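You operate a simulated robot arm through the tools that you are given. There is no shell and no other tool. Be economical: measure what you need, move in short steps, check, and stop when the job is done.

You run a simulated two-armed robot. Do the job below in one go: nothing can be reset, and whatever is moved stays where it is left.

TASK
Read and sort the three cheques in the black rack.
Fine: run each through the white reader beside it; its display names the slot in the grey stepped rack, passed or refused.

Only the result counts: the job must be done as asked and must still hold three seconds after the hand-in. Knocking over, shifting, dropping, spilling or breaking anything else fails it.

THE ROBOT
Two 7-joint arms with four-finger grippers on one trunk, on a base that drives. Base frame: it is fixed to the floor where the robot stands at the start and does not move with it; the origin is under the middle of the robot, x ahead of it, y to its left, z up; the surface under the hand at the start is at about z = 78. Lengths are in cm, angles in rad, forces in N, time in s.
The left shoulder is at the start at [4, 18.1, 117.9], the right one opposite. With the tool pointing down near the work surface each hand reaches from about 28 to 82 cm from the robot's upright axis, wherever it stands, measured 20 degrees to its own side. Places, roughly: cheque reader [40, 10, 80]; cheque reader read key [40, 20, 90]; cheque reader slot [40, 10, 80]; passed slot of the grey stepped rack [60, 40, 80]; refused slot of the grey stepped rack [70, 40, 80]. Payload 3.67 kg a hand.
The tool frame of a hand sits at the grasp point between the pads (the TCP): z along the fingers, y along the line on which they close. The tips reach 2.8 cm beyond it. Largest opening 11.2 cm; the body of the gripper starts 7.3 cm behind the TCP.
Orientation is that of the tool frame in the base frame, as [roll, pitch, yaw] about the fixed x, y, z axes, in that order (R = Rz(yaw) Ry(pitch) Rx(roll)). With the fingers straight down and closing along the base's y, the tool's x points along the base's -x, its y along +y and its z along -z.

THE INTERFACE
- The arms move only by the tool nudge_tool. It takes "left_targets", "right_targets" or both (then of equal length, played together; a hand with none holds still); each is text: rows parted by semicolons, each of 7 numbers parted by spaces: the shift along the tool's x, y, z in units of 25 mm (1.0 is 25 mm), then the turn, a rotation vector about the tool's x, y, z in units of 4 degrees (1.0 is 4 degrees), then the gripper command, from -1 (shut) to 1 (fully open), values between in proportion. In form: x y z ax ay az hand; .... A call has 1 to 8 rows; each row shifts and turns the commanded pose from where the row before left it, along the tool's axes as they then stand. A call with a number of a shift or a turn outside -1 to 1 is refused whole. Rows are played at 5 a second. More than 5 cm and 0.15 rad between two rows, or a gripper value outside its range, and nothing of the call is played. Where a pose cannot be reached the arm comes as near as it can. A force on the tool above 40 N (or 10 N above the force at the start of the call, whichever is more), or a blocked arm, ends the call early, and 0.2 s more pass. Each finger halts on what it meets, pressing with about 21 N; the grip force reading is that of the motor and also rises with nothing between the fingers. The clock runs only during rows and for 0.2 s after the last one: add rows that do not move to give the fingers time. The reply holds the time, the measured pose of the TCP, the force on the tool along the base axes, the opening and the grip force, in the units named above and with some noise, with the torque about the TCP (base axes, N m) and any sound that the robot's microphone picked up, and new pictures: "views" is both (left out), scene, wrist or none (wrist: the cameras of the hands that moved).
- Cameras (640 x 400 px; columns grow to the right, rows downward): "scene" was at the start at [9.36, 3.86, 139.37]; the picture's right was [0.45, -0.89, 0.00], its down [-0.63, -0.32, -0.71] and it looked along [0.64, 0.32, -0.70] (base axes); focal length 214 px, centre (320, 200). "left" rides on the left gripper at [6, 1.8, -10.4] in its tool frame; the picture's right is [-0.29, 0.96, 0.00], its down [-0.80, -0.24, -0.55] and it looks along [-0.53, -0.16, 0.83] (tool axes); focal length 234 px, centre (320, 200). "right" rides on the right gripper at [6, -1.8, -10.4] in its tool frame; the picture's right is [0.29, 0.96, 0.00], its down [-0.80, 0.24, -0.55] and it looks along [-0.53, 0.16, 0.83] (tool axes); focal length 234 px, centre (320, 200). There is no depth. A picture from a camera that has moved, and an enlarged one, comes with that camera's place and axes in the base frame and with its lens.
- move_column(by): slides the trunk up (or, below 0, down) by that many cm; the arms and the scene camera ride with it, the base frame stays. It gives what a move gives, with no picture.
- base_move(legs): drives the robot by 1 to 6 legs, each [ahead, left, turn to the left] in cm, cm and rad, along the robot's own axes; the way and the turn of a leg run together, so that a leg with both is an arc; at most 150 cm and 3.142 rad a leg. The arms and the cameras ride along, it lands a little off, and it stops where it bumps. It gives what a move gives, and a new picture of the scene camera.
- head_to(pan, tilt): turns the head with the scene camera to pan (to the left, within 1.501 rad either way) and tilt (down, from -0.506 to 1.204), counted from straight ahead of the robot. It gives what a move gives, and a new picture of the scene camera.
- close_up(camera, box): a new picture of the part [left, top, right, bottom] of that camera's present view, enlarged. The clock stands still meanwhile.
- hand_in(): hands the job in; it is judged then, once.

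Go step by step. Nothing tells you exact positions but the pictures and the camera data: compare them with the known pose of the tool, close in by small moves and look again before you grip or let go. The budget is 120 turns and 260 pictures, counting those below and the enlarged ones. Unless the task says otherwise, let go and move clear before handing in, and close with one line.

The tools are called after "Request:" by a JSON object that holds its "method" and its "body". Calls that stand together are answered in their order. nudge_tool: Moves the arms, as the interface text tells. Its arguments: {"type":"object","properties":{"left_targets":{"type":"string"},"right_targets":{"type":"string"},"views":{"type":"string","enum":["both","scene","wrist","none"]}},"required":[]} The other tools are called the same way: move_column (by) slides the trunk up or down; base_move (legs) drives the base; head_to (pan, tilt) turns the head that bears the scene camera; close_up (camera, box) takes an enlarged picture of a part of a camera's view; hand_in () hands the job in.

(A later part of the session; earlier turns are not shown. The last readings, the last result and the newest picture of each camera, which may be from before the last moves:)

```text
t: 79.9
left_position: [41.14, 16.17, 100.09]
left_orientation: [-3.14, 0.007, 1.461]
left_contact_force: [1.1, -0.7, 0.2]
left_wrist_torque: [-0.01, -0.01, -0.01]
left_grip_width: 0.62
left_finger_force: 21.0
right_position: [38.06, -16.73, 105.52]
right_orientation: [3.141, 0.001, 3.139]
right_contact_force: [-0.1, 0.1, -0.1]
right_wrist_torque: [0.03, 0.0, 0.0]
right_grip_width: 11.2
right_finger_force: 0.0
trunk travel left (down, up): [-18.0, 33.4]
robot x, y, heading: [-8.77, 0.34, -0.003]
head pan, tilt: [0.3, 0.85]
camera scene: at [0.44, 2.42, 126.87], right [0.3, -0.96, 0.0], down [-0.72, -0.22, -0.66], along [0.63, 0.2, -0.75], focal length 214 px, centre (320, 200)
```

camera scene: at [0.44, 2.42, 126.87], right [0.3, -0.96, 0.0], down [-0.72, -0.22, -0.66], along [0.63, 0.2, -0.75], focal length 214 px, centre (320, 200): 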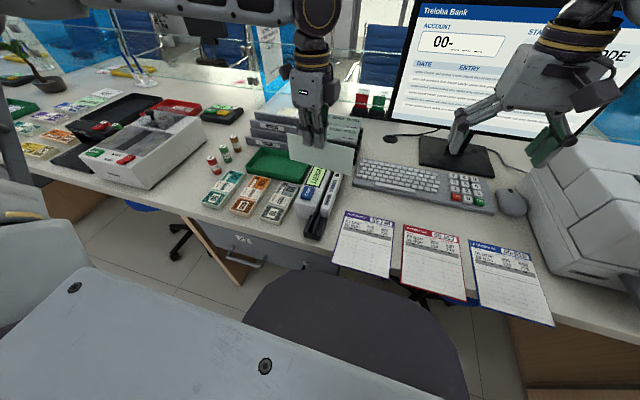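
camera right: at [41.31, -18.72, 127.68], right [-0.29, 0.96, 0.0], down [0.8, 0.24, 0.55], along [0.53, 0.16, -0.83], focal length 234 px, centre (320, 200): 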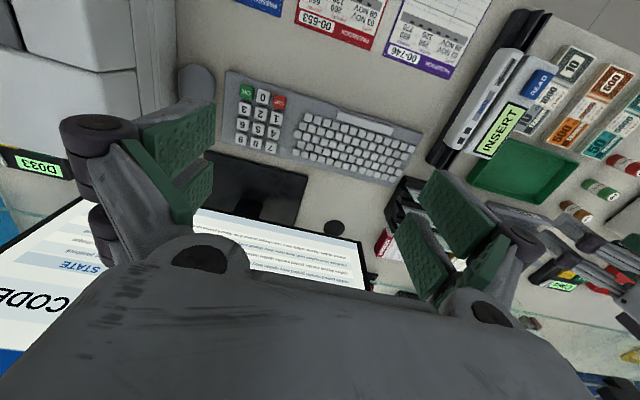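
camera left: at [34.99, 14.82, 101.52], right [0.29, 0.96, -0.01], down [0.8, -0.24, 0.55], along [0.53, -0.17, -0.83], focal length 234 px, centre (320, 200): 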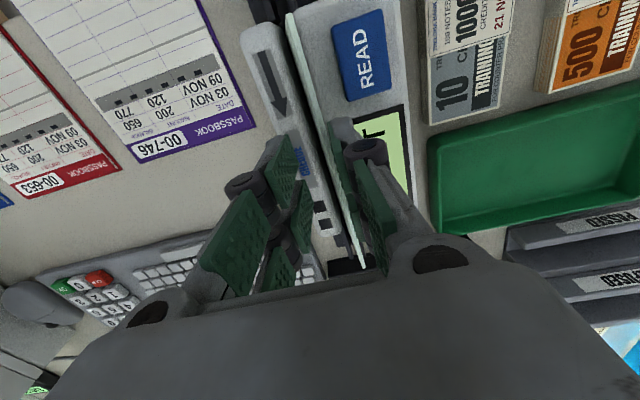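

Yaw of -96° is easy to reach. I'll continue to -180°.

Request:
{"method": "nudge_tool", "body": {"left_targets": "0 0 0 0 0 1 -1; 0 0 0 0 0 1 -1; 0 0 0 0 0 1 -1; 0 0 0 0 0 1 -1; 0 0 0 0 0 1 -1; 0 0 0 0 0 1 -1; 0 0 0 0 0 1 -1; 0 0 0 0 0 1 -1", "views": "none"}}

Request:
{"method": "nudge_tool", "body": {"left_targets": "0 0 0 0 0 1 -1; 0 0 0 0 0 1 -1; 0 0 0 0 0 1 -1; 0 0 0 0 0 1 -1; 0 0 0 0 0 1 -1; 0 0 0 0 0 1 -1; 0 0 0 0 0 1 -1; 0 0 0 0 0 1 -1", "views": "none"}}

Request:
{"method": "nudge_tool", "body": {"left_targets": "0 0 0 0 0 1 -1; 0 0 0 0 0 1 -1; 0 0 0 0 0 1 -1; 0 0 0 0 0 1 -1; 0 0 0 0 0 0.8 -1; 0 0 0 0 0 0 -1", "views": "wrist"}}

```text
t: 81.7
left_position: [41.25, 16.23, 100.07]
left_orientation: [3.138, 0.008, 0.903]
left_contact_force: [-0.4, -0.3, 0.5]
left_wrist_torque: [0.03, -0.02, 0.01]
left_grip_width: 0.61
left_finger_force: 20.5
right_position: [38.01, -16.65, 105.49]
right_orientation: [3.14, 0.0, 3.141]
right_contact_force: [0.2, 0.3, -0.8]
right_wrist_torque: [0.02, 0.01, 0.0]
right_grip_width: 11.21
right_finger_force: 0.1
trunk travel left (down, up): [-18.0, 33.4]
robot x, y, heading: [-9.06, -0.09, 0.0]
head pan, tilt: [0.3, 0.85]
```

```text
t: 83.5
left_position: [41.11, 16.08, 100.18]
left_orientation: [3.135, 0.003, 0.343]
left_contact_force: [-0.2, 0.0, -0.9]
left_wrist_torque: [0.01, 0.01, 0.03]
left_grip_width: 0.59
left_finger_force: 21.1
right_position: [38.17, -16.64, 105.55]
right_orientation: [3.141, 0.0, 3.142]
right_contact_force: [-0.1, 0.2, -0.2]
right_wrist_torque: [-0.01, -0.02, 0.01]
right_grip_width: 11.22
right_finger_force: 0.1
trunk travel left (down, up): [-18.0, 33.4]
robot x, y, heading: [-9.42, -0.35, 0.0]
head pan, tilt: [0.3, 0.85]
```

```text
t: 84.9
left_position: [41.26, 16.11, 100.13]
left_orientation: [3.135, 0.001, 0.008]
left_contact_force: [-0.6, -0.1, -0.4]
left_wrist_torque: [0.01, -0.02, 0.01]
left_grip_width: 0.58
left_finger_force: 20.7
right_position: [38.16, -16.69, 105.51]
right_orientation: [-3.141, 0.0, 3.141]
right_contact_force: [0.2, 0.6, -0.5]
right_wrist_torque: [-0.02, -0.02, 0.03]
right_grip_width: 11.2
right_finger_force: 0.1
trunk travel left (down, up): [-18.0, 33.4]
robot x, y, heading: [-9.36, -0.04, -0.001]
head pan, tilt: [0.3, 0.85]
camera left: at [47.17, 14.56, 110.57], right [-0.28, -0.96, 0.01], down [-0.8, 0.24, 0.55], along [-0.53, 0.15, -0.83], focal length 234 px, centre (320, 200)
```

left: 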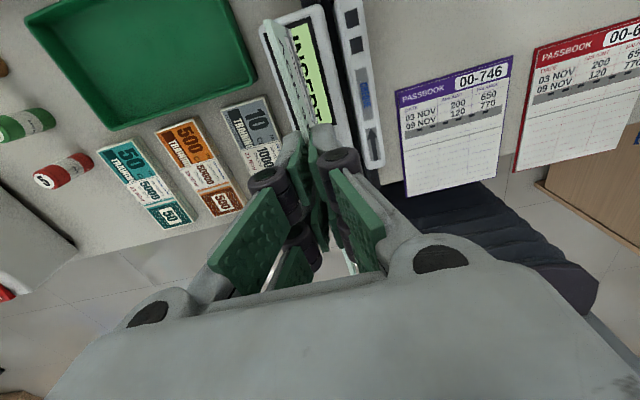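

Request:
{"method": "nudge_tool", "body": {"left_targets": "-0.9 0.3 0 0 0 -0.1 -1; -0.9 0.3 0 0 0 0 -1; -0.9 0.3 0 0 0 0 -1; -0.9 0.34 0 0 0 0 -1; -0.9 0 0.5 0 0 0 -1; -0.9 0 0.8 0 0 0 -1; -0.8 0 0.8 0 0 0 -1; 0 0 0.7 0 0 0 -1", "views": "wrist"}}

Request:
{"method": "close_up", "body": {"camera": "left", "box": [220, 0, 400, 180]}}

Request:
{"method": "close_up", "body": {"camera": "scene", "box": [280, 130, 380, 250]}}

```text
t: 86.7
left_position: [25.78, 12.75, 93.14]
left_orientation: [3.134, 0.002, 0.019]
left_contact_force: [0.7, -0.5, 0.2]
left_wrist_torque: [0.02, 0.03, -0.01]
left_grip_width: 0.56
left_finger_force: 20.9
right_position: [38.18, -16.83, 105.6]
right_orientation: [3.141, -0.002, -3.14]
right_contact_force: [0.8, 0.8, 0.1]
right_wrist_torque: [0.02, 0.04, 0.06]
right_grip_width: 11.21
right_finger_force: 0.0
trunk travel left (down, up): [-18.0, 33.4]
robot x, y, heading: [-9.18, -0.24, -0.001]
head pan, tilt: [0.3, 0.85]
camera left: at [31.73, 11.11, 103.66], right [-0.27, -0.96, 0.01], down [-0.8, 0.23, 0.55], along [-0.53, 0.14, -0.83], focal length 234 px, centre (320, 200)
```

left: 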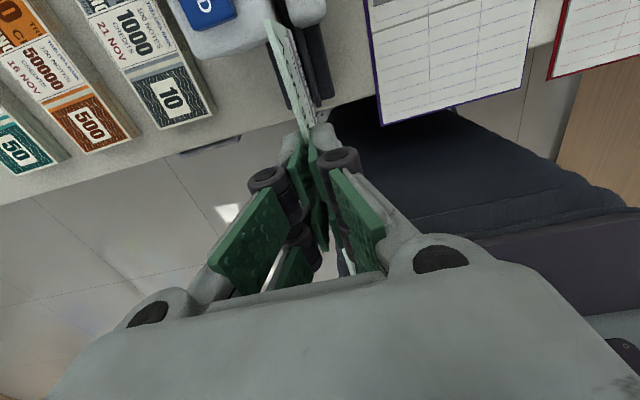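

```text
2.22 times, centred on (310, 90) of left
camera zoom: at [31.73, 11.11, 103.66], right [-0.27, -0.96, 0.01], down [-0.8, 0.23, 0.55], along [-0.53, 0.14, -0.83], focal length 520 px, centre (342, 444)
```

zoom: 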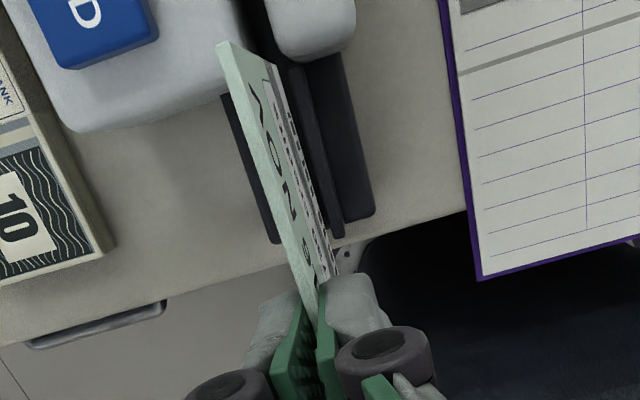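

```text
3.33 times, centred on (330, 190) of scene
camera zoom: at [0.5, 2.4, 126.87], right [0.3, -0.96, 0.0], down [-0.72, -0.22, -0.66], along [0.63, 0.2, -0.75], focal length 715 px, centre (287, 233)
```

zoom: 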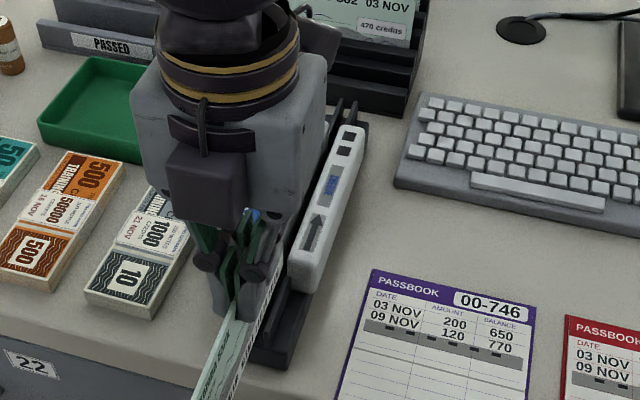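

Request:
{"method": "nudge_tool", "body": {"left_targets": "0 -0.08 0.4 0 0 0.27 -1; 0 0 0.4 0 0 0 -1; 0 0 0.3 0 0 0 -1; 0 0 0.1 0 0 0 -1; 0 0 0 0 0 0 -1", "views": "none"}}

Request:
{"method": "close_up", "body": {"camera": "left", "box": [220, 0, 400, 180]}}

```text
t: 87.9
left_position: [25.46, 12.95, 90.15]
left_orientation: [3.135, 0.002, -0.003]
left_contact_force: [0.5, -0.1, -0.4]
left_wrist_torque: [0.04, 0.01, 0.01]
left_grip_width: 0.59
left_finger_force: 20.9
right_position: [38.02, -16.75, 105.66]
right_orientation: [-3.141, 0.0, -3.14]
right_contact_force: [0.4, 0.9, 0.7]
right_wrist_torque: [0.02, 0.02, 0.03]
right_grip_width: 11.22
right_finger_force: 0.1
trunk travel left (down, up): [-18.0, 33.4]
robot x, y, heading: [-9.43, -0.28, 0.001]
head pan, tilt: [0.3, 0.85]
```

```text
2.22 times, centred on (310, 90) of left
camera zoom: at [31.62, 11.27, 100.61], right [-0.29, -0.96, 0.01], down [-0.8, 0.25, 0.55], along [-0.53, 0.15, -0.83], focal length 520 px, centre (342, 444)
```

zoom: 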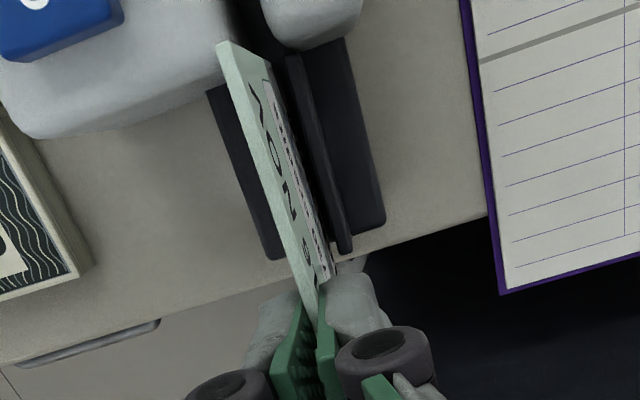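

Request:
{"method": "nudge_tool", "body": {"left_targets": "1 0 0.04 0 0 0 -1; 1 0 0 0 0 0 -1; 1 0 0 0 0 0 -1; 1 0 0 0 0 0 -1; 1 0 0 0 0 0 -1; 1 0 0 0 0 0 -1; 0.7 0 0 0 0 0 -1; 0 0 0 0 0 0 -1", "views": "wrist"}}

Request:
{"method": "close_up", "body": {"camera": "scene", "box": [290, 120, 370, 220]}}

```text
t: 89.7
left_position: [42.42, 12.88, 90.01]
left_orientation: [3.135, 0.002, -0.002]
left_contact_force: [0.4, 0.0, 0.1]
left_wrist_torque: [-0.03, -0.02, 0.02]
left_grip_width: 0.61
left_finger_force: 20.6
right_position: [38.18, -16.71, 105.47]
right_orientation: [3.141, 0.0, -3.141]
right_contact_force: [0.1, 0.3, 0.3]
right_wrist_torque: [0.03, 0.0, 0.0]
right_grip_width: 11.21
right_finger_force: 0.0
trunk travel left (down, up): [-18.0, 33.4]
robot x, y, heading: [-8.72, 0.12, -0.003]
head pan, tilt: [0.3, 0.85]
camera left: at [48.35, 11.21, 100.47], right [-0.29, -0.96, 0.01], down [-0.8, 0.25, 0.55], along [-0.53, 0.16, -0.83], focal length 234 px, centre (320, 200)
```

left: 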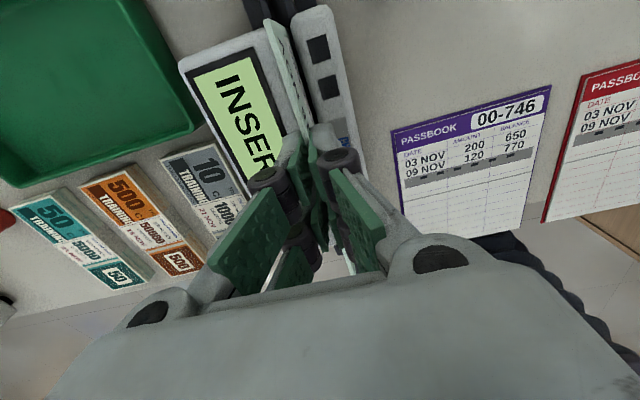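

```text
4.00 times, centred on (330, 170) of scene
camera zoom: at [0.4, 2.42, 126.87], right [0.3, -0.96, 0.0], down [-0.72, -0.22, -0.66], along [0.63, 0.2, -0.75], focal length 858 px, centre (280, 320)
```

zoom: 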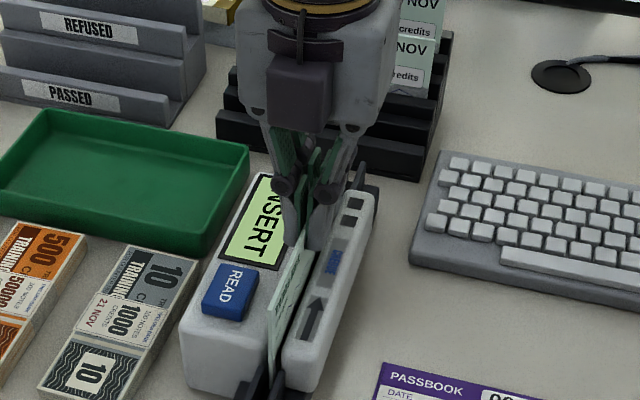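

Request:
{"method": "nudge_tool", "body": {"left_targets": "0.9 0 0 0 0 0 -1; 0.9 0 0 0 0 0 -1; 0.9 0 0 0 0 0 -1; 0.8 0 0 0 0 0 -1; 0 0 0 0 0 0 -1", "views": "none"}}

Request:
{"method": "close_up", "body": {"camera": "scene", "box": [290, 120, 370, 220]}}

```text
t: 90.9
left_position: [50.97, 13.13, 90.06]
left_orientation: [3.132, 0.0, -0.002]
left_contact_force: [0.0, -0.4, 0.0]
left_wrist_torque: [0.02, -0.03, -0.02]
left_grip_width: 0.59
left_finger_force: 21.6
left hand out of reach, approached as far as the arm can: row 4
right_position: [38.12, -16.75, 105.59]
right_orientation: [3.141, 0.001, 3.141]
right_contact_force: [-0.1, 0.2, -0.2]
right_wrist_torque: [0.02, -0.03, -0.02]
right_grip_width: 11.2
right_finger_force: 0.0
trunk travel left (down, up): [-18.0, 33.4]
robot x, y, heading: [-9.23, -0.29, 0.003]
head pan, tilt: [0.3, 0.85]
```

```text
4.00 times, centred on (330, 170) of scene
camera zoom: at [0.41, 2.4, 126.88], right [0.3, -0.96, 0.0], down [-0.72, -0.22, -0.66], along [0.63, 0.2, -0.75], focal length 858 px, centre (280, 320)
```

zoom: 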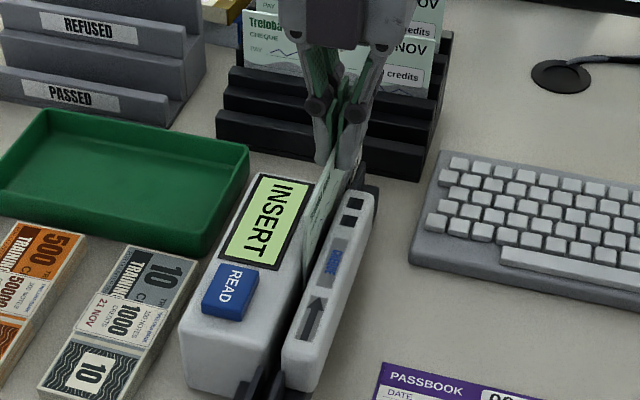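

Request:
{"method": "nudge_tool", "body": {"left_targets": "-0.8 0.04 0 0 0 0 -1; -0.9 0 0 0 0 0 -1; -0.9 0 0 0 0 0 -1; -0.9 0 0 0 0 0 -1; 0 0 0.05 0 0 0 -1; 0 0 0 0 0 0 -0.66; 0 0 0 0 0 0 -0.66; 0 0 -0.6 0 0 0 -0.66", "views": "none"}}

Request:
{"method": "nudge_tool", "body": {"left_targets": "0 0 -0.9 0 0 0 -0.66; 0 0 -0.4 0 0 0 -0.8; -0.8 -0.8 0 0 0 0 -1; -0.8 -0.78 0 0 0 0 -1; -0.7 0 0.6 0 0 0 -1; 0 0 0.8 0 0 0 -1; 0 0 0.4 0 0 0 -1; 0 0 0 0 0 0 -1", "views": "wrist"}}

Request:
{"method": "close_up", "body": {"camera": "scene", "box": [290, 140, 370, 230]}}

```text
t: 92.7
left_position: [42.09, 12.86, 91.56]
left_orientation: [3.134, 0.002, -0.003]
left_contact_force: [0.3, -0.6, -0.6]
left_wrist_torque: [0.02, -0.02, 0.01]
left_grip_width: 1.9
left_finger_force: 0.1
right_position: [38.07, -16.85, 105.53]
right_orientation: [3.14, 0.001, -3.141]
right_contact_force: [0.3, -0.1, 0.3]
right_wrist_torque: [0.0, -0.02, 0.02]
right_grip_width: 11.22
right_finger_force: 0.1
trunk travel left (down, up): [-18.0, 33.4]
robot x, y, heading: [-9.19, -0.41, 0.003]
head pan, tilt: [0.3, 0.85]
```

```text
t: 94.5
left_position: [36.49, 17.12, 90.23]
left_orientation: [3.134, 0.003, -0.002]
left_contact_force: [1.1, 0.3, 0.7]
left_wrist_torque: [0.0, -0.01, 0.04]
left_grip_width: 0.03
left_finger_force: 20.9
right_position: [38.24, -16.83, 105.52]
right_orientation: [-3.141, 0.001, 3.141]
right_contact_force: [0.0, 0.1, 0.3]
right_wrist_torque: [-0.02, -0.03, 0.01]
right_grip_width: 11.21
right_finger_force: 0.0
trunk travel left (down, up): [-18.0, 33.4]
robot x, y, heading: [-9.29, -0.26, -0.001]
head pan, tilt: [0.3, 0.85]
camera left: at [42.43, 15.36, 100.7], right [-0.29, -0.96, 0.01], down [-0.8, 0.24, 0.55], along [-0.53, 0.15, -0.83], focal length 234 px, centre (320, 200)
```

left: 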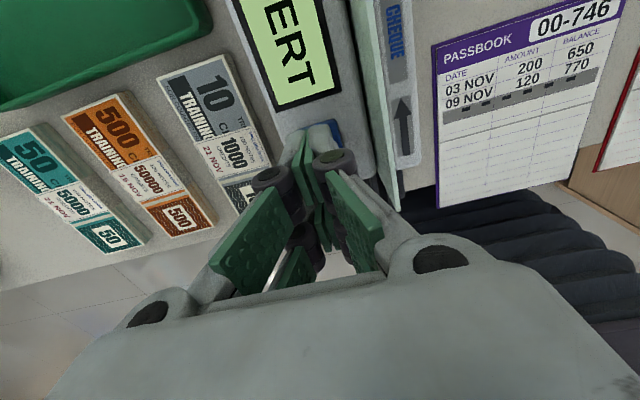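

```text
4.44 times, centred on (330, 185) of scene
camera zoom: at [0.43, 2.42, 126.87], right [0.3, -0.96, 0.0], down [-0.72, -0.22, -0.66], along [0.63, 0.2, -0.75], focal length 953 px, centre (276, 267)
```

zoom: 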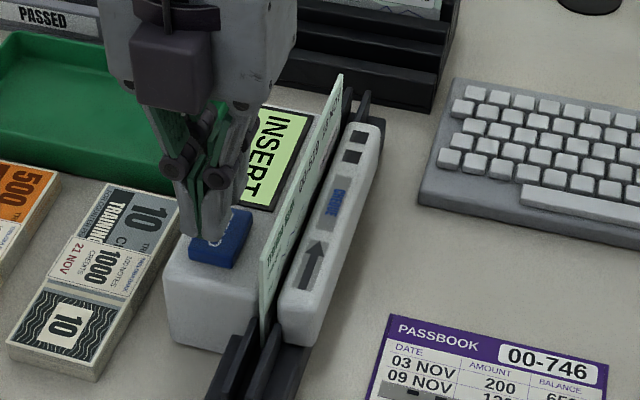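

Cheque is seated with its face toward the narrow wall; now I press READ.

Request:
{"method": "nudge_tool", "body": {"left_targets": "0 0 0.4 0 0 0 -1; 0 0 0.3 0 0 0 -1; 0 0 0.2 0 0 0 -1; 0 0 0 0 0 0 -1; 0 0 0 0 0 0 -1", "views": "none"}}

Request:
{"method": "close_up", "body": {"camera": "left", "box": [200, 0, 440, 200]}}

Request:
{"method": "close_up", "body": {"camera": "scene", "box": [290, 140, 370, 230]}}

```text
t: 95.7
left_position: [36.49, 16.95, 88.12]
left_orientation: [3.133, -0.001, -0.003]
left_contact_force: [3.6, 0.9, 8.9]
left_wrist_torque: [0.04, -0.06, 0.01]
left_grip_width: 0.62
left_finger_force: 35.7
right_position: [38.08, -16.8, 105.59]
right_orientation: [-3.141, -0.002, 3.141]
right_contact_force: [0.4, -0.1, 0.6]
right_wrist_torque: [0.0, -0.01, 0.01]
right_grip_width: 11.19
right_finger_force: 0.0
trunk travel left (down, up): [-18.0, 33.4]
robot x, y, heading: [-8.77, 0.07, -0.001]
head pan, tilt: [0.3, 0.85]
heard: click
```

```text
2.00 times, centred on (320, 100) of left
camera zoom: at [42.4, 15.31, 98.51], right [-0.29, -0.96, 0.01], down [-0.8, 0.24, 0.55], along [-0.53, 0.15, -0.83], focal length 468 px, centre (320, 400)
```

zoom: 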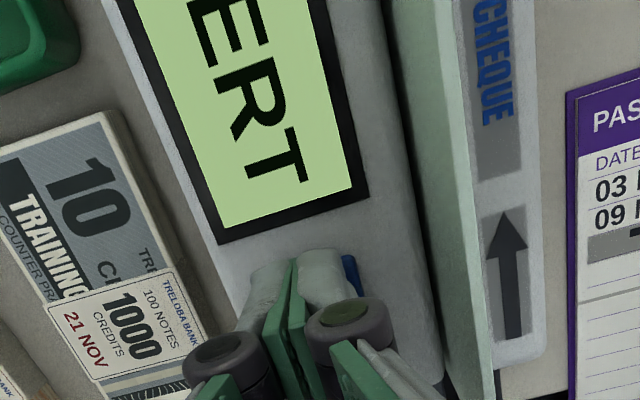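

```text
4.44 times, centred on (330, 185) of scene
camera zoom: at [0.4, 2.41, 126.88], right [0.3, -0.96, 0.0], down [-0.72, -0.22, -0.66], along [0.63, 0.2, -0.75], focal length 953 px, centre (276, 267)
```

zoom: 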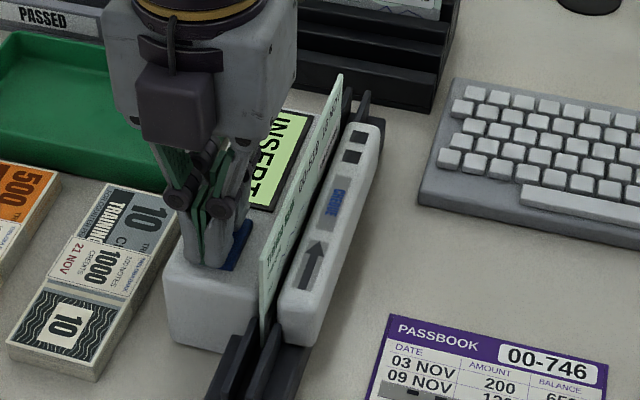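

Still INSERT. Next hypothesis is READ first and then one swipe, so I'll park the cheque in the entry guide, press READ, then run it through.

Request:
{"method": "nudge_tool", "body": {"left_targets": "0 0 -0.9 0 0 0 -0.9; 0 0 -0.9 0 0 0 -0.66; 0 0 -0.3 0 0 0 -0.6; 0.8 0.8 0 0 0 0 -0.6; 0.8 0.8 0 0 0 0 -0.6; 0.7 0.02 0.5 0 0 0 -0.6; 0 0 0.9 0 0 0 -0.6; 0 0 0 0 0 0 -0.6", "views": "wrist"}}

```text
t: 97.5
left_position: [42.36, 12.89, 89.8]
left_orientation: [3.135, 0.002, -0.002]
left_contact_force: [-0.1, 0.7, 0.2]
left_wrist_torque: [0.02, 0.0, -0.03]
left_grip_width: 2.23
left_finger_force: 0.1
right_position: [38.09, -16.72, 105.53]
right_orientation: [3.141, 0.0, 3.141]
right_contact_force: [-0.1, -0.1, -0.1]
right_wrist_torque: [0.0, 0.0, 0.0]
right_grip_width: 11.19
right_finger_force: 0.0
trunk travel left (down, up): [-18.0, 33.4]
robot x, y, heading: [-9.61, -0.03, -0.0]
head pan, tilt: [0.3, 0.85]
camera left: at [48.3, 11.24, 100.26], right [-0.29, -0.96, 0.01], down [-0.8, 0.25, 0.55], along [-0.53, 0.15, -0.83], focal length 234 px, centre (320, 200)
```

left: 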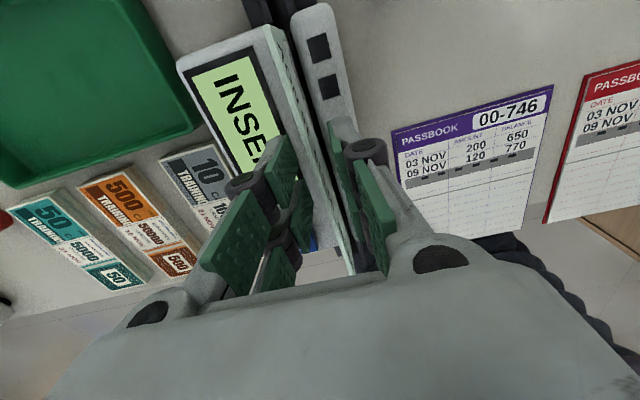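

Request:
{"method": "nudge_tool", "body": {"left_targets": "0 0 0 0 0 0 -1; 0 0 0 0 0 0 -1; -1 0 -0.05 0 0 0 -1; -1 0 0 0 0 0 -1; -1 0 0 0 0 0 -1; -1 0 0 0 0 0 -1; -1 0 0 0 0 0 -1; 0 0 0.03 0 0 0 -0.66", "views": "none"}}

Request:
{"method": "nudge_tool", "body": {"left_targets": "0 0 0 0 0 0 -0.66; 0 0 -0.8 0 0 0 -0.66; 0 0 -0.8 0 0 0 -0.66; 0.6 -0.8 -0.2 0 0 0 -1; 0.9 -0.8 0 0 0 0 -1; 0.95 0 0.5 0 0 0 -1; 0 0 0.9 0 0 0 -1; 0 0 0 0 0 0 -1", "views": "none"}}

Request:
{"method": "close_up", "body": {"camera": "scene", "box": [280, 140, 370, 240]}}

```text
t: 99.3
left_position: [29.78, 13.05, 89.67]
left_orientation: [3.134, 0.003, -0.003]
left_contact_force: [-0.7, 0.0, -0.3]
left_wrist_torque: [0.02, -0.01, 0.0]
left_grip_width: 1.89
left_finger_force: 0.0
right_position: [38.15, -16.75, 105.59]
right_orientation: [3.14, -0.001, -3.14]
right_contact_force: [0.1, 0.7, 0.1]
right_wrist_torque: [0.05, -0.01, 0.01]
right_grip_width: 11.19
right_finger_force: 0.0
trunk travel left (down, up): [-18.0, 33.4]
robot x, y, heading: [-8.97, -0.02, 0.005]
head pan, tilt: [0.3, 0.85]
```

```text
t: 101.1
left_position: [35.85, 16.91, 90.72]
left_orientation: [3.135, 0.002, -0.002]
left_contact_force: [-0.1, -1.4, 0.9]
left_wrist_torque: [-0.02, -0.01, 0.03]
left_grip_width: 0.0
left_finger_force: 21.5
right_position: [38.14, -16.83, 105.56]
right_orientation: [3.141, -0.002, -3.141]
right_contact_force: [0.3, -0.1, -0.3]
right_wrist_torque: [0.01, -0.04, 0.01]
right_grip_width: 11.22
right_finger_force: 0.1
trunk travel left (down, up): [-18.0, 33.4]
robot x, y, heading: [-9.24, -0.41, 0.001]
head pan, tilt: [0.3, 0.85]
```

```text
4.00 times, centred on (325, 190) of scene
camera zoom: at [0.44, 2.39, 126.87], right [0.3, -0.96, 0.0], down [-0.72, -0.22, -0.66], along [0.63, 0.2, -0.75], focal length 858 px, centre (300, 240)
```

zoom: 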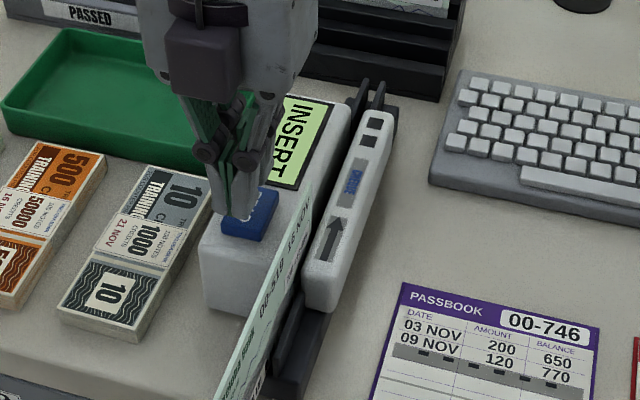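

Request:
{"method": "nudge_tool", "body": {"left_targets": "0 0 0.5 0 0 0 -1; 0 0 0.4 0 0 0 -1; 0 0 0.15 0 0 0 -1; 0 0 -0.9 0 0 0 -1; 0 0 -0.9 0 0 0 -0.8; -0.9 0.8 0 0 0 0 -0.6; -0.8 0.77 0 0 0 0 -0.6; -0.7 0 0.2 0 0 0 -0.6", "views": "none"}}

Request:
{"method": "close_up", "body": {"camera": "scene", "box": [280, 140, 370, 240]}}

Request:
{"method": "nudge_tool", "body": {"left_targets": "0 0 0.85 0 0 0 -0.6; 0 0 0 0 0 0 -1; 0 0 0 0 0 0 -1; 1 0 0 0 0 0 -1; 1 0 0 0 0 0 -1; 1 0 0 0 0 0 -1; 1 0 0 0 0 0 -1; 1 0 0 0 0 0 -1", "views": "none"}}

Request:
{"method": "nudge_tool", "body": {"left_targets": "1 0 0 0 0 0 -1; 1 0 0 0 0 0 -1; 1 0 0 0 0 0 -1; 0.3 0 0 0 0 0 -1; 0 0 0 0 0 0 -1", "views": "none"}}

Request:
{"method": "close_up", "body": {"camera": "scene", "box": [280, 120, 370, 220]}}

```text
t: 102.9
left_position: [29.76, 12.98, 92.14]
left_orientation: [3.133, 0.001, 0.0]
left_contact_force: [0.7, 0.0, 0.5]
left_wrist_torque: [0.02, -0.01, 0.0]
left_grip_width: 2.27
left_finger_force: 0.0
right_position: [38.13, -16.68, 105.53]
right_orientation: [-3.141, 0.0, -3.141]
right_contact_force: [0.8, 0.1, 0.2]
right_wrist_torque: [-0.01, -0.01, 0.0]
right_grip_width: 11.2
right_finger_force: 0.1
trunk travel left (down, up): [-18.0, 33.4]
robot x, y, heading: [-9.12, 0.27, 0.002]
head pan, tilt: [0.3, 0.85]
heard: click
```

```text
4.00 times, centred on (325, 190) of scene
camera zoom: at [0.39, 2.46, 126.87], right [0.3, -0.96, 0.0], down [-0.72, -0.22, -0.66], along [0.63, 0.19, -0.75], focal length 858 px, centre (300, 240)
```

zoom: 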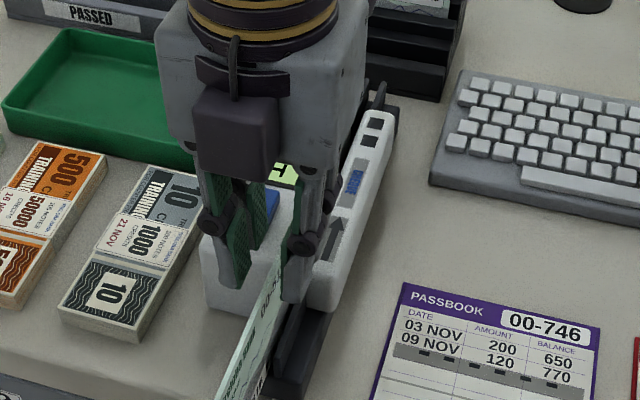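

```text
t: 104.7
left_position: [42.44, 12.85, 89.89]
left_orientation: [3.134, 0.005, -0.003]
left_contact_force: [0.2, -0.1, -0.2]
left_wrist_torque: [0.04, -0.01, -0.03]
left_grip_width: 0.59
left_finger_force: 20.7
right_position: [38.21, -16.75, 105.56]
right_orientation: [-3.141, 0.0, 3.142]
right_contact_force: [0.1, -0.4, 0.0]
right_wrist_torque: [0.02, -0.02, 0.01]
right_grip_width: 11.18
right_finger_force: 0.2
trunk travel left (down, up): [-18.0, 33.4]
robot x, y, heading: [-9.23, 0.11, -0.002]
head pan, tilt: [0.3, 0.85]
```

```text
t: 105.9
left_position: [50.7, 13.04, 89.91]
left_orientation: [3.135, 0.002, -0.001]
left_contact_force: [-0.7, -1.1, 1.7]
left_wrist_torque: [-0.01, 0.06, 0.02]
left_grip_width: 0.62
left_finger_force: 20.7
right_position: [38.13, -16.81, 105.53]
right_orientation: [3.141, 0.0, 3.14]
right_contact_force: [0.6, 0.6, 0.6]
right_wrist_torque: [0.0, 0.03, 0.0]
right_grip_width: 11.22
right_finger_force: 0.0
trunk travel left (down, up): [-18.0, 33.4]
robot x, y, heading: [-9.11, 0.09, 0.001]
head pan, tilt: [0.3, 0.85]
```

```text
4.00 times, centred on (325, 170) of scene
camera zoom: at [0.41, 2.41, 126.87], right [0.3, -0.96, 0.0], down [-0.72, -0.22, -0.66], along [0.63, 0.2, -0.75], focal length 858 px, centre (300, 320)
```

zoom: 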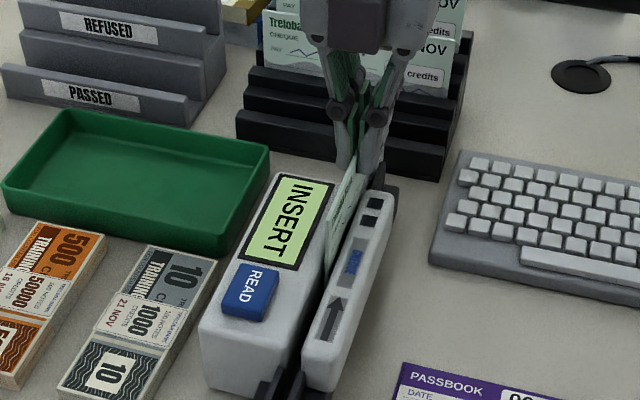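

Request:
{"method": "close_up", "body": {"camera": "scene", "box": [300, 110, 370, 170]}}

Request:
{"method": "close_up", "body": {"camera": "left", "box": [180, 0, 420, 160]}}

Request:
{"method": "close_up", "body": {"camera": "right", "box": [340, 100, 600, 300]}}

```text
6.67 times, centred on (335, 140) of scene
camera zoom: at [0.41, 2.41, 126.87], right [0.3, -0.96, 0.0], down [-0.72, -0.22, -0.66], along [0.63, 0.2, -0.75], focal length 1430 px, centre (220, 600)
```

zoom: 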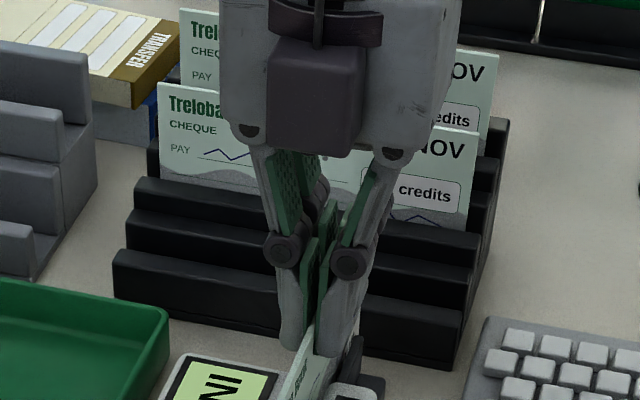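

```text
2.50 times, centred on (300, 80) of left
camera zoom: at [56.66, 11.28, 100.4], right [-0.29, -0.96, 0.01], down [-0.8, 0.24, 0.55], along [-0.53, 0.16, -0.83], focal length 585 px, centre (370, 500)
```

zoom: 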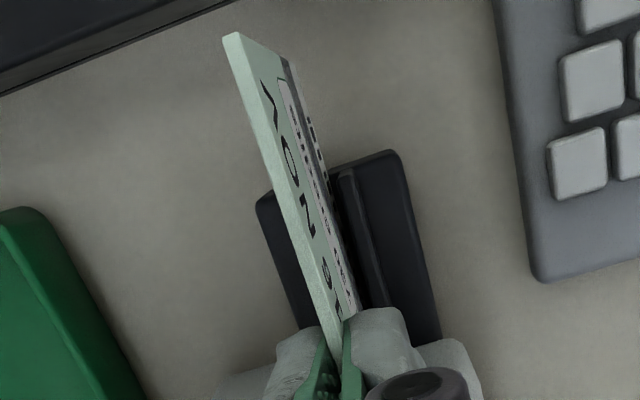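

```text
2.00 times, centred on (470, 200) of right
camera zoom: at [32.14, -18.61, 115.82], right [-0.29, 0.96, 0.0], down [0.8, 0.24, 0.55], along [0.53, 0.16, -0.83], focal length 468 px, centre (20, 200)
```

zoom: 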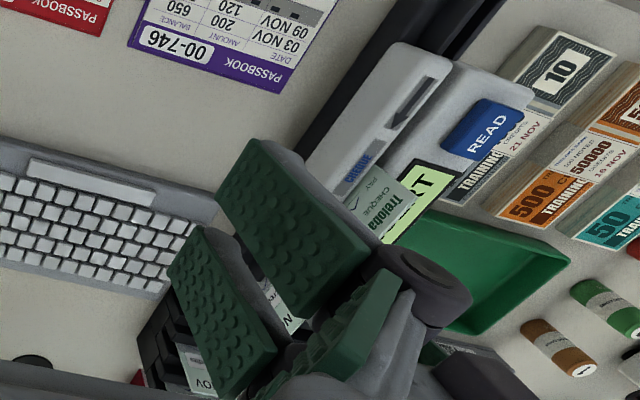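

Nothing yet. The layout makes a full run-out impossible, so it must be insert plus key; perhaps the released cheque leans too much. I'll bring the right hand to the key while the left hand holds the cheque upright.

Request:
{"method": "nudge_tool", "body": {"right_targets": "0.1 1 0 0 0 0 -1; 0.1 1 0 0 0 0 -1; 0.1 1 0 0 0 0 -1; 0.1 1 0 0 0 0 -1; 0.1 1 0 0 0 0 -1; 0.1 1 0 0 0 0 -1; 0.1 1 0 0 0 0 -1; 0 1 0 0 0 0 -1", "left_targets": "-0.7 0 0 0 0 0 -1; -0.7 0 0 0 0 0 -1; -0.7 0 0 0 0 0 -1; -0.7 0 0 0 0 0 -1; -0.64 0 0 0 0 0 -1; 0 0 0 0 0 0 -1; 0 0 0 0 0 0 -0.66; 0 0 0 0 0 0 -0.66", "views": "none"}}

Request:
{"method": "nudge_tool", "body": {"left_targets": "0.5 0 -0.05 0 0 0 -0.66; 0.6 0 0 0 0 0 -0.66; 0.6 0 0 0 0 0 -0.66; 0.5 0 0 0 0 0 -0.66; 0 0 0.05 0 0 0 -1; 0 0 0 0 0 0 -1; 0 0 0 0 0 0 -1", "views": "both"}}

```text
t: 107.7
left_position: [41.97, 13.19, 90.04]
left_orientation: [3.135, 0.005, -0.001]
left_contact_force: [0.1, 0.2, 0.1]
left_wrist_torque: [0.01, -0.02, -0.03]
left_grip_width: 1.92
left_finger_force: 0.0
right_position: [36.37, 3.39, 105.55]
right_orientation: [-3.139, -0.001, -3.141]
right_contact_force: [-0.8, 0.3, -0.3]
right_wrist_torque: [-0.06, -0.01, 0.0]
right_grip_width: 0.01
right_finger_force: 21.4
trunk travel left (down, up): [-18.0, 33.4]
robot x, y, heading: [-9.49, -0.08, 0.001]
head pan, tilt: [0.3, 0.85]
```

```text
t: 109.3
left_position: [47.53, 13.09, 90.05]
left_orientation: [3.135, 0.001, 0.0]
left_contact_force: [0.1, 0.3, 3.6]
left_wrist_torque: [0.03, 0.15, 0.03]
left_grip_width: 0.58
left_finger_force: 20.9
right_position: [36.36, 3.32, 105.53]
right_orientation: [3.141, 0.0, -3.141]
right_contact_force: [0.3, -0.4, 0.8]
right_wrist_torque: [-0.03, -0.01, -0.01]
right_grip_width: 0.0
right_finger_force: 21.1
trunk travel left (down, up): [-18.0, 33.4]
robot x, y, heading: [-8.84, -0.21, 0.003]
head pan, tilt: [0.3, 0.85]
camera scene: at [0.42, 2.41, 126.88], right [0.3, -0.96, 0.0], down [-0.72, -0.22, -0.66], along [0.63, 0.2, -0.75], focal length 214 px, centre (320, 200)
camera left: at [53.51, 11.39, 100.52], right [-0.29, -0.96, 0.01], down [-0.8, 0.25, 0.55], along [-0.53, 0.15, -0.83], focal length 234 px, centre (320, 200)
```

scene: 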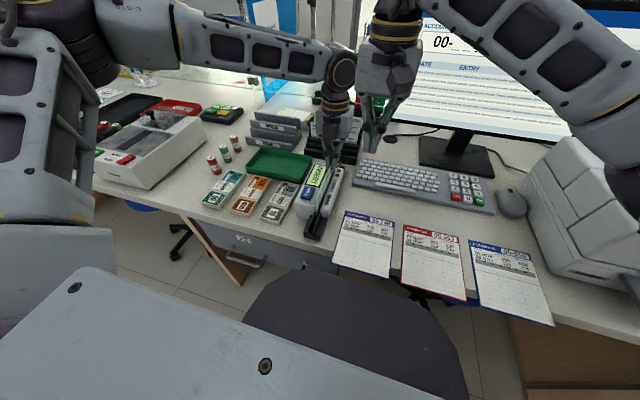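
left: 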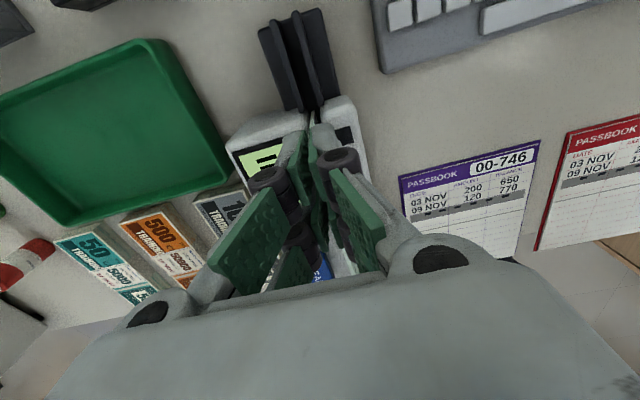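

Request:
{"method": "close_up", "body": {"camera": "left", "box": [220, 90, 400, 210]}}

Request:
{"method": "close_up", "body": {"camera": "scene", "box": [280, 120, 370, 240]}}

```text
3.33 times, centred on (310, 150) of left
camera zoom: at [53.51, 11.39, 100.52], right [-0.29, -0.96, 0.01], down [-0.8, 0.25, 0.55], along [-0.53, 0.15, -0.83], focal length 781 px, centre (353, 367)
```

zoom: 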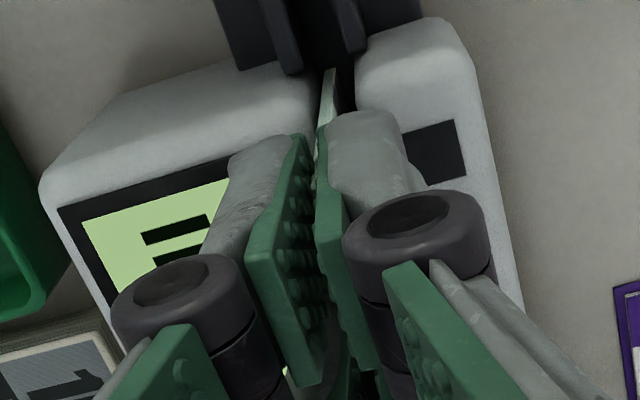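

```text
3.33 times, centred on (325, 180) of scene
camera zoom: at [0.42, 2.41, 126.88], right [0.3, -0.96, 0.0], down [-0.72, -0.22, -0.66], along [0.63, 0.2, -0.75], focal length 715 px, centre (303, 267)
```

zoom: 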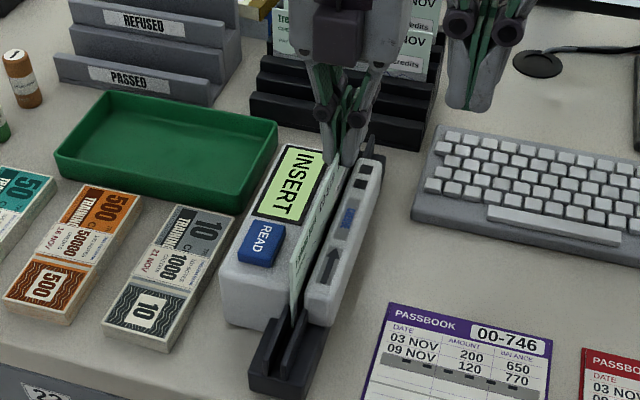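

Request:
{"method": "nudge_tool", "body": {"right_targets": "0 0 0 -1 0 0 -1; 0 0 0 -1 0 0 -1; 0 0 0 -1 0 0 -1; 0 0 0 -1 0 0 -1; 0 0 0 -1 0 0 -1; 0 0 0 -1 0 0 -1; 0 0.5 0.5 -0.25 0 0 -1; 0 0.5 0.9 0 0 0 -1", "views": "none"}}

Request:
{"method": "nudge_tool", "body": {"right_targets": "0 0.5 0.9 0 0 0 -1; 0 0.5 0.9 0 0 0 -1; 0 0.4 0.9 0 0 0 -1; 0 0.4 0.9 0 0 0 -1; 0 0 0.7 0 0 0 -1; 0 0 0 0 0 0 -1", "views": "both"}}

Request:
{"method": "close_up", "body": {"camera": "scene", "box": [280, 120, 370, 240]}}

```text
t: 111.1
left_position: [47.48, 13.24, 90.01]
left_orientation: [3.134, 0.003, -0.003]
left_contact_force: [0.5, -0.2, 3.7]
left_wrist_torque: [0.02, -0.03, 0.04]
left_grip_width: 0.6
left_finger_force: 20.6
right_position: [36.49, 7.03, 103.42]
right_orientation: [2.702, -0.001, 3.142]
right_contact_force: [0.3, -0.4, -0.3]
right_wrist_torque: [0.0, 0.01, 0.02]
right_grip_width: 0.0
right_finger_force: 20.4
trunk travel left (down, up): [-18.0, 33.4]
robot x, y, heading: [-9.09, -0.09, -0.0]
head pan, tilt: [0.3, 0.85]
```

```text
t: 112.5
left_position: [47.61, 13.21, 89.98]
left_orientation: [3.135, 0.003, -0.002]
left_contact_force: [-0.6, 0.2, 3.3]
left_wrist_torque: [-0.06, 0.02, 0.02]
left_grip_width: 0.61
left_finger_force: 20.9
right_position: [36.31, 15.59, 95.6]
right_orientation: [2.706, 0.0, -3.141]
right_contact_force: [0.3, -0.2, 0.8]
right_wrist_torque: [0.01, 0.01, -0.01]
right_grip_width: 0.02
right_finger_force: 21.0
trunk travel left (down, up): [-18.0, 33.4]
robot x, y, heading: [-9.23, -0.23, -0.002]
head pan, tilt: [0.3, 0.85]
camera scene: at [0.41, 2.42, 126.87], right [0.3, -0.96, 0.0], down [-0.72, -0.22, -0.66], along [0.63, 0.2, -0.75], focal length 214 px, centre (320, 200)
camera right: at [30.36, 9.54, 104.1], right [-0.29, 0.87, 0.41], down [0.8, -0.02, 0.6], along [0.53, 0.5, -0.69], focal length 234 px, centre (320, 200)
```

scene: 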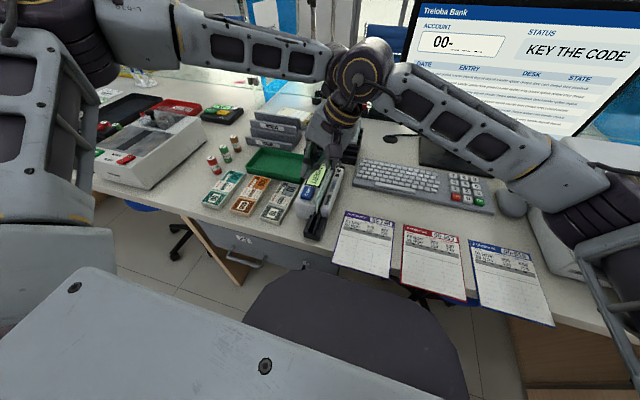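
right: 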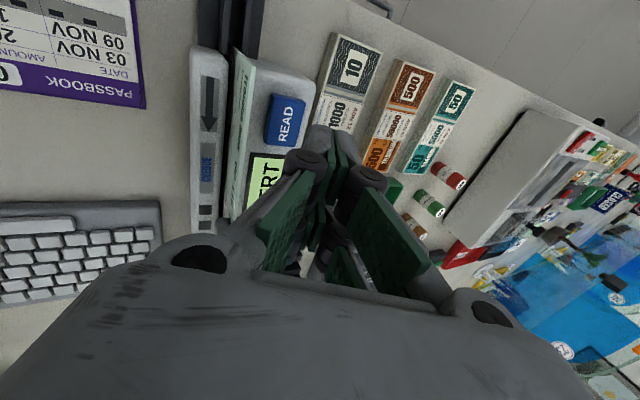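

```text
3.33 times, centred on (325, 180) of scene
camera zoom: at [0.41, 2.42, 126.87], right [0.3, -0.96, 0.0], down [-0.72, -0.22, -0.66], along [0.63, 0.2, -0.75], focal length 715 px, centre (303, 267)
```

zoom: 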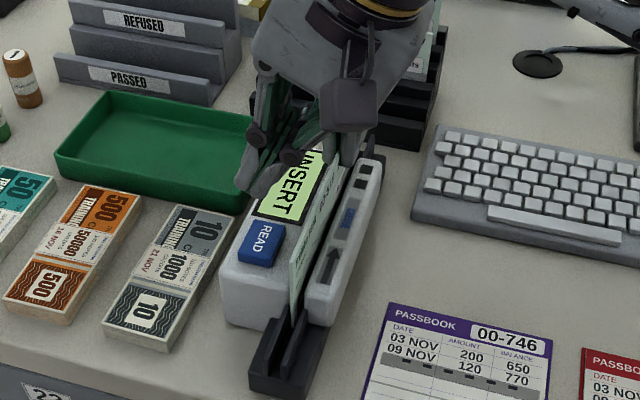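

Request:
{"method": "nudge_tool", "body": {"right_targets": "0 -0.38 0.815 0 0 0 -1; 0 -0.38 0.815 0 0 0 -1; 0 -0.3 0.64 0 0 0 -1; 0 -0.08 0.18 0 0 0 -1; 0 -0.06 0.14 0 0 0 -1; 0 -0.04 0.09 0 0 0 -1; 0 0 0 0 0 0 -1; 0 0 0 0 0 0 -1", "views": "wrist"}}

Request:
{"method": "close_up", "body": {"camera": "scene", "box": [280, 120, 370, 240]}}

```text
t: 114.3
left_position: [47.5, 13.17, 89.98]
left_orientation: [3.135, 0.002, -0.001]
left_contact_force: [0.1, 0.0, 2.4]
left_wrist_torque: [-0.02, -0.02, 0.0]
left_grip_width: 0.61
left_finger_force: 20.8
right_position: [36.35, 15.6, 88.22]
right_orientation: [2.706, -0.001, -3.141]
right_contact_force: [-0.2, -0.2, 3.9]
right_wrist_torque: [0.03, -0.01, 0.01]
right_grip_width: 0.0
right_finger_force: 21.3
trunk travel left (down, up): [-18.0, 33.4]
robot x, y, heading: [-8.92, -0.02, 0.004]
head pan, tilt: [0.3, 0.85]
heard: click
camera right: at [30.39, 9.53, 96.73], right [-0.29, 0.87, 0.41], down [0.8, -0.02, 0.6], along [0.53, 0.5, -0.69], focal length 234 px, centre (320, 200)
```

right: 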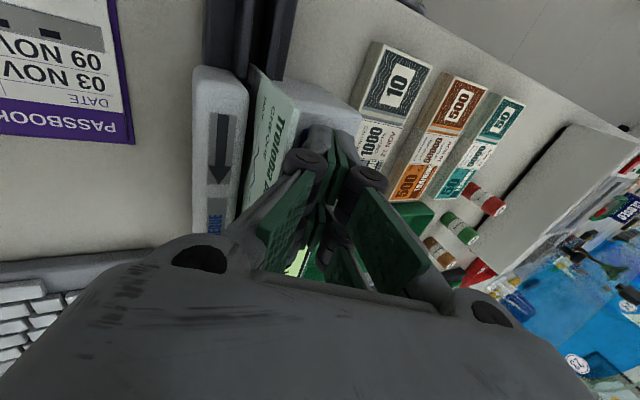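

```text
3.33 times, centred on (325, 180) of scene
camera zoom: at [0.39, 2.41, 126.88], right [0.3, -0.96, 0.0], down [-0.72, -0.22, -0.66], along [0.63, 0.2, -0.75], focal length 715 px, centre (303, 267)
```

zoom: 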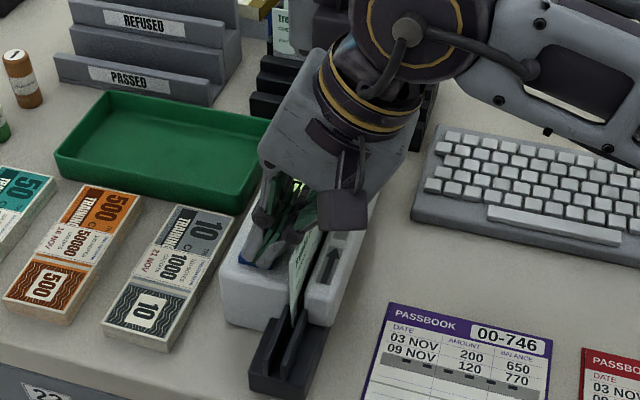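

Request:
{"method": "nudge_tool", "body": {"right_targets": "0 0.38 -0.815 0 0 0 -1; 0 0.38 -0.815 0 0 0 -1; 0 0.38 -0.815 0 0 0 -1; 0 0 0 0 0 0 -1", "views": "none"}}

Request:
{"method": "close_up", "body": {"camera": "scene", "box": [280, 120, 370, 240]}}

Request:
{"method": "close_up", "body": {"camera": "right", "box": [180, 20, 340, 230]}}

```text
t: 115.3
left_position: [47.46, 13.12, 90.18]
left_orientation: [3.134, 0.001, -0.003]
left_contact_force: [0.5, 0.3, 2.3]
left_wrist_torque: [0.01, 0.03, 0.01]
left_grip_width: 0.59
left_finger_force: 21.0
right_position: [36.45, 15.44, 94.94]
right_orientation: [2.707, -0.001, -3.141]
right_contact_force: [-0.1, -0.1, -0.3]
right_wrist_torque: [-0.01, -0.01, 0.0]
right_grip_width: 0.0
right_finger_force: 20.9
trunk travel left (down, up): [-18.0, 33.4]
robot x, y, heading: [-9.17, 0.31, 0.003]
head pan, tilt: [0.3, 0.85]
```

```text
3.33 times, centred on (325, 180) of scene
camera zoom: at [0.41, 2.42, 126.87], right [0.3, -0.96, 0.0], down [-0.72, -0.22, -0.66], along [0.63, 0.2, -0.75], focal length 715 px, centre (303, 267)
```

zoom: 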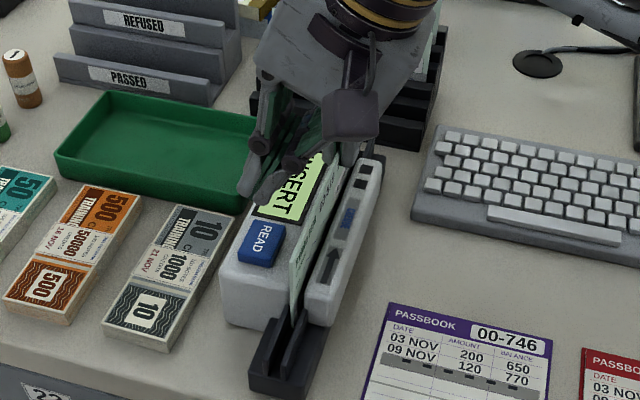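

```text
1.90 times, centred on (260, 125) of right
camera zoom: at [30.46, 9.44, 103.42], right [-0.29, 0.87, 0.4], down [0.8, -0.02, 0.6], along [0.53, 0.5, -0.69], focal length 446 px, centre (434, 343)
```

zoom: 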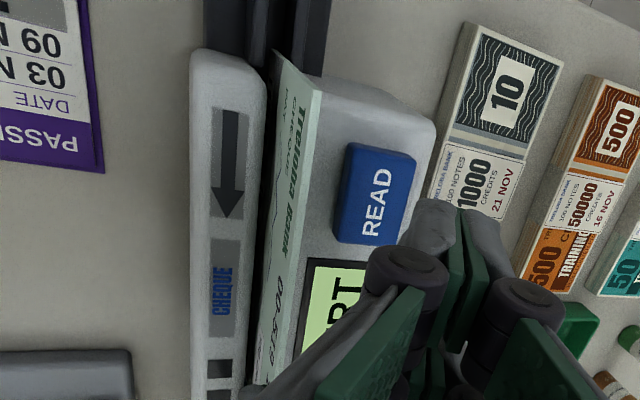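

Held upright still gives INSERT. I'll check whether the cheque is truly bottomed: release it, and press its top edge down with closed fingers while watching height and force.

Request:
{"method": "nudge_tool", "body": {"left_targets": "0 0 0 0 0 0 -0.66; 0 0 0 0 0 0 -0.66; 0 0 -0.8 0 0 0 -0.66; 0 0 -0.8 0 0 0 -1; 0 0 0 0 0 0 -1; -0.6 0 0 0 0 0 -1; 0 0 0.5 0 0 0 -1; 0 0 0.1 0 0 0 -1", "right_targets": "0 -0.5 -0.3 0 0 0 -1; 0 -0.9 -0.3 0 0 0 -1; 0 -0.9 0 0 0 0 -1; 0 -0.9 0 0 0 0 -1; 0 -0.5 0 0 0 0 -1; 0 0 0 0 0 0 -1; 0 0 0 0 0 0 -1; 0 0 0 0 0 0 -1", "views": "none"}}

Request:
{"method": "close_up", "body": {"camera": "scene", "box": [280, 120, 370, 220]}}

```text
t: 117.1
left_position: [45.92, 13.17, 92.49]
left_orientation: [3.135, 0.004, -0.002]
left_contact_force: [-0.5, 0.1, -0.2]
left_wrist_torque: [0.0, -0.02, 0.04]
left_grip_width: 0.01
left_finger_force: 20.7
right_position: [36.4, 6.54, 92.45]
right_orientation: [2.704, 0.0, -3.14]
right_contact_force: [-1.7, 0.2, 0.1]
right_wrist_torque: [0.02, -0.02, -0.01]
right_grip_width: 0.03
right_finger_force: 20.7
trunk travel left (down, up): [-18.0, 33.4]
robot x, y, heading: [-8.79, -0.38, 0.002]
head pan, tilt: [0.3, 0.85]
```

```text
4.00 times, centred on (325, 170) of scene
camera zoom: at [0.4, 2.43, 126.88], right [0.3, -0.96, 0.0], down [-0.72, -0.22, -0.66], along [0.63, 0.2, -0.75], focal length 858 px, centre (300, 320)
```

zoom: 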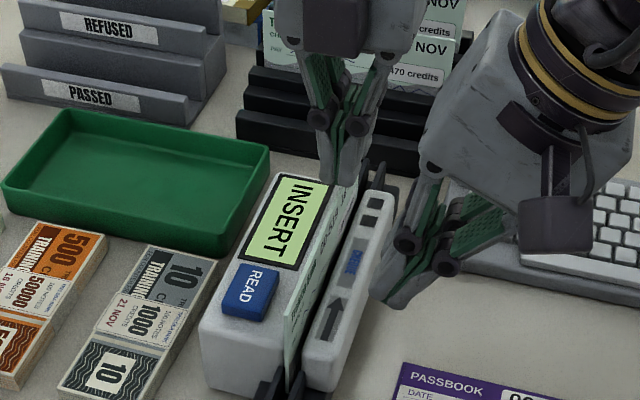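

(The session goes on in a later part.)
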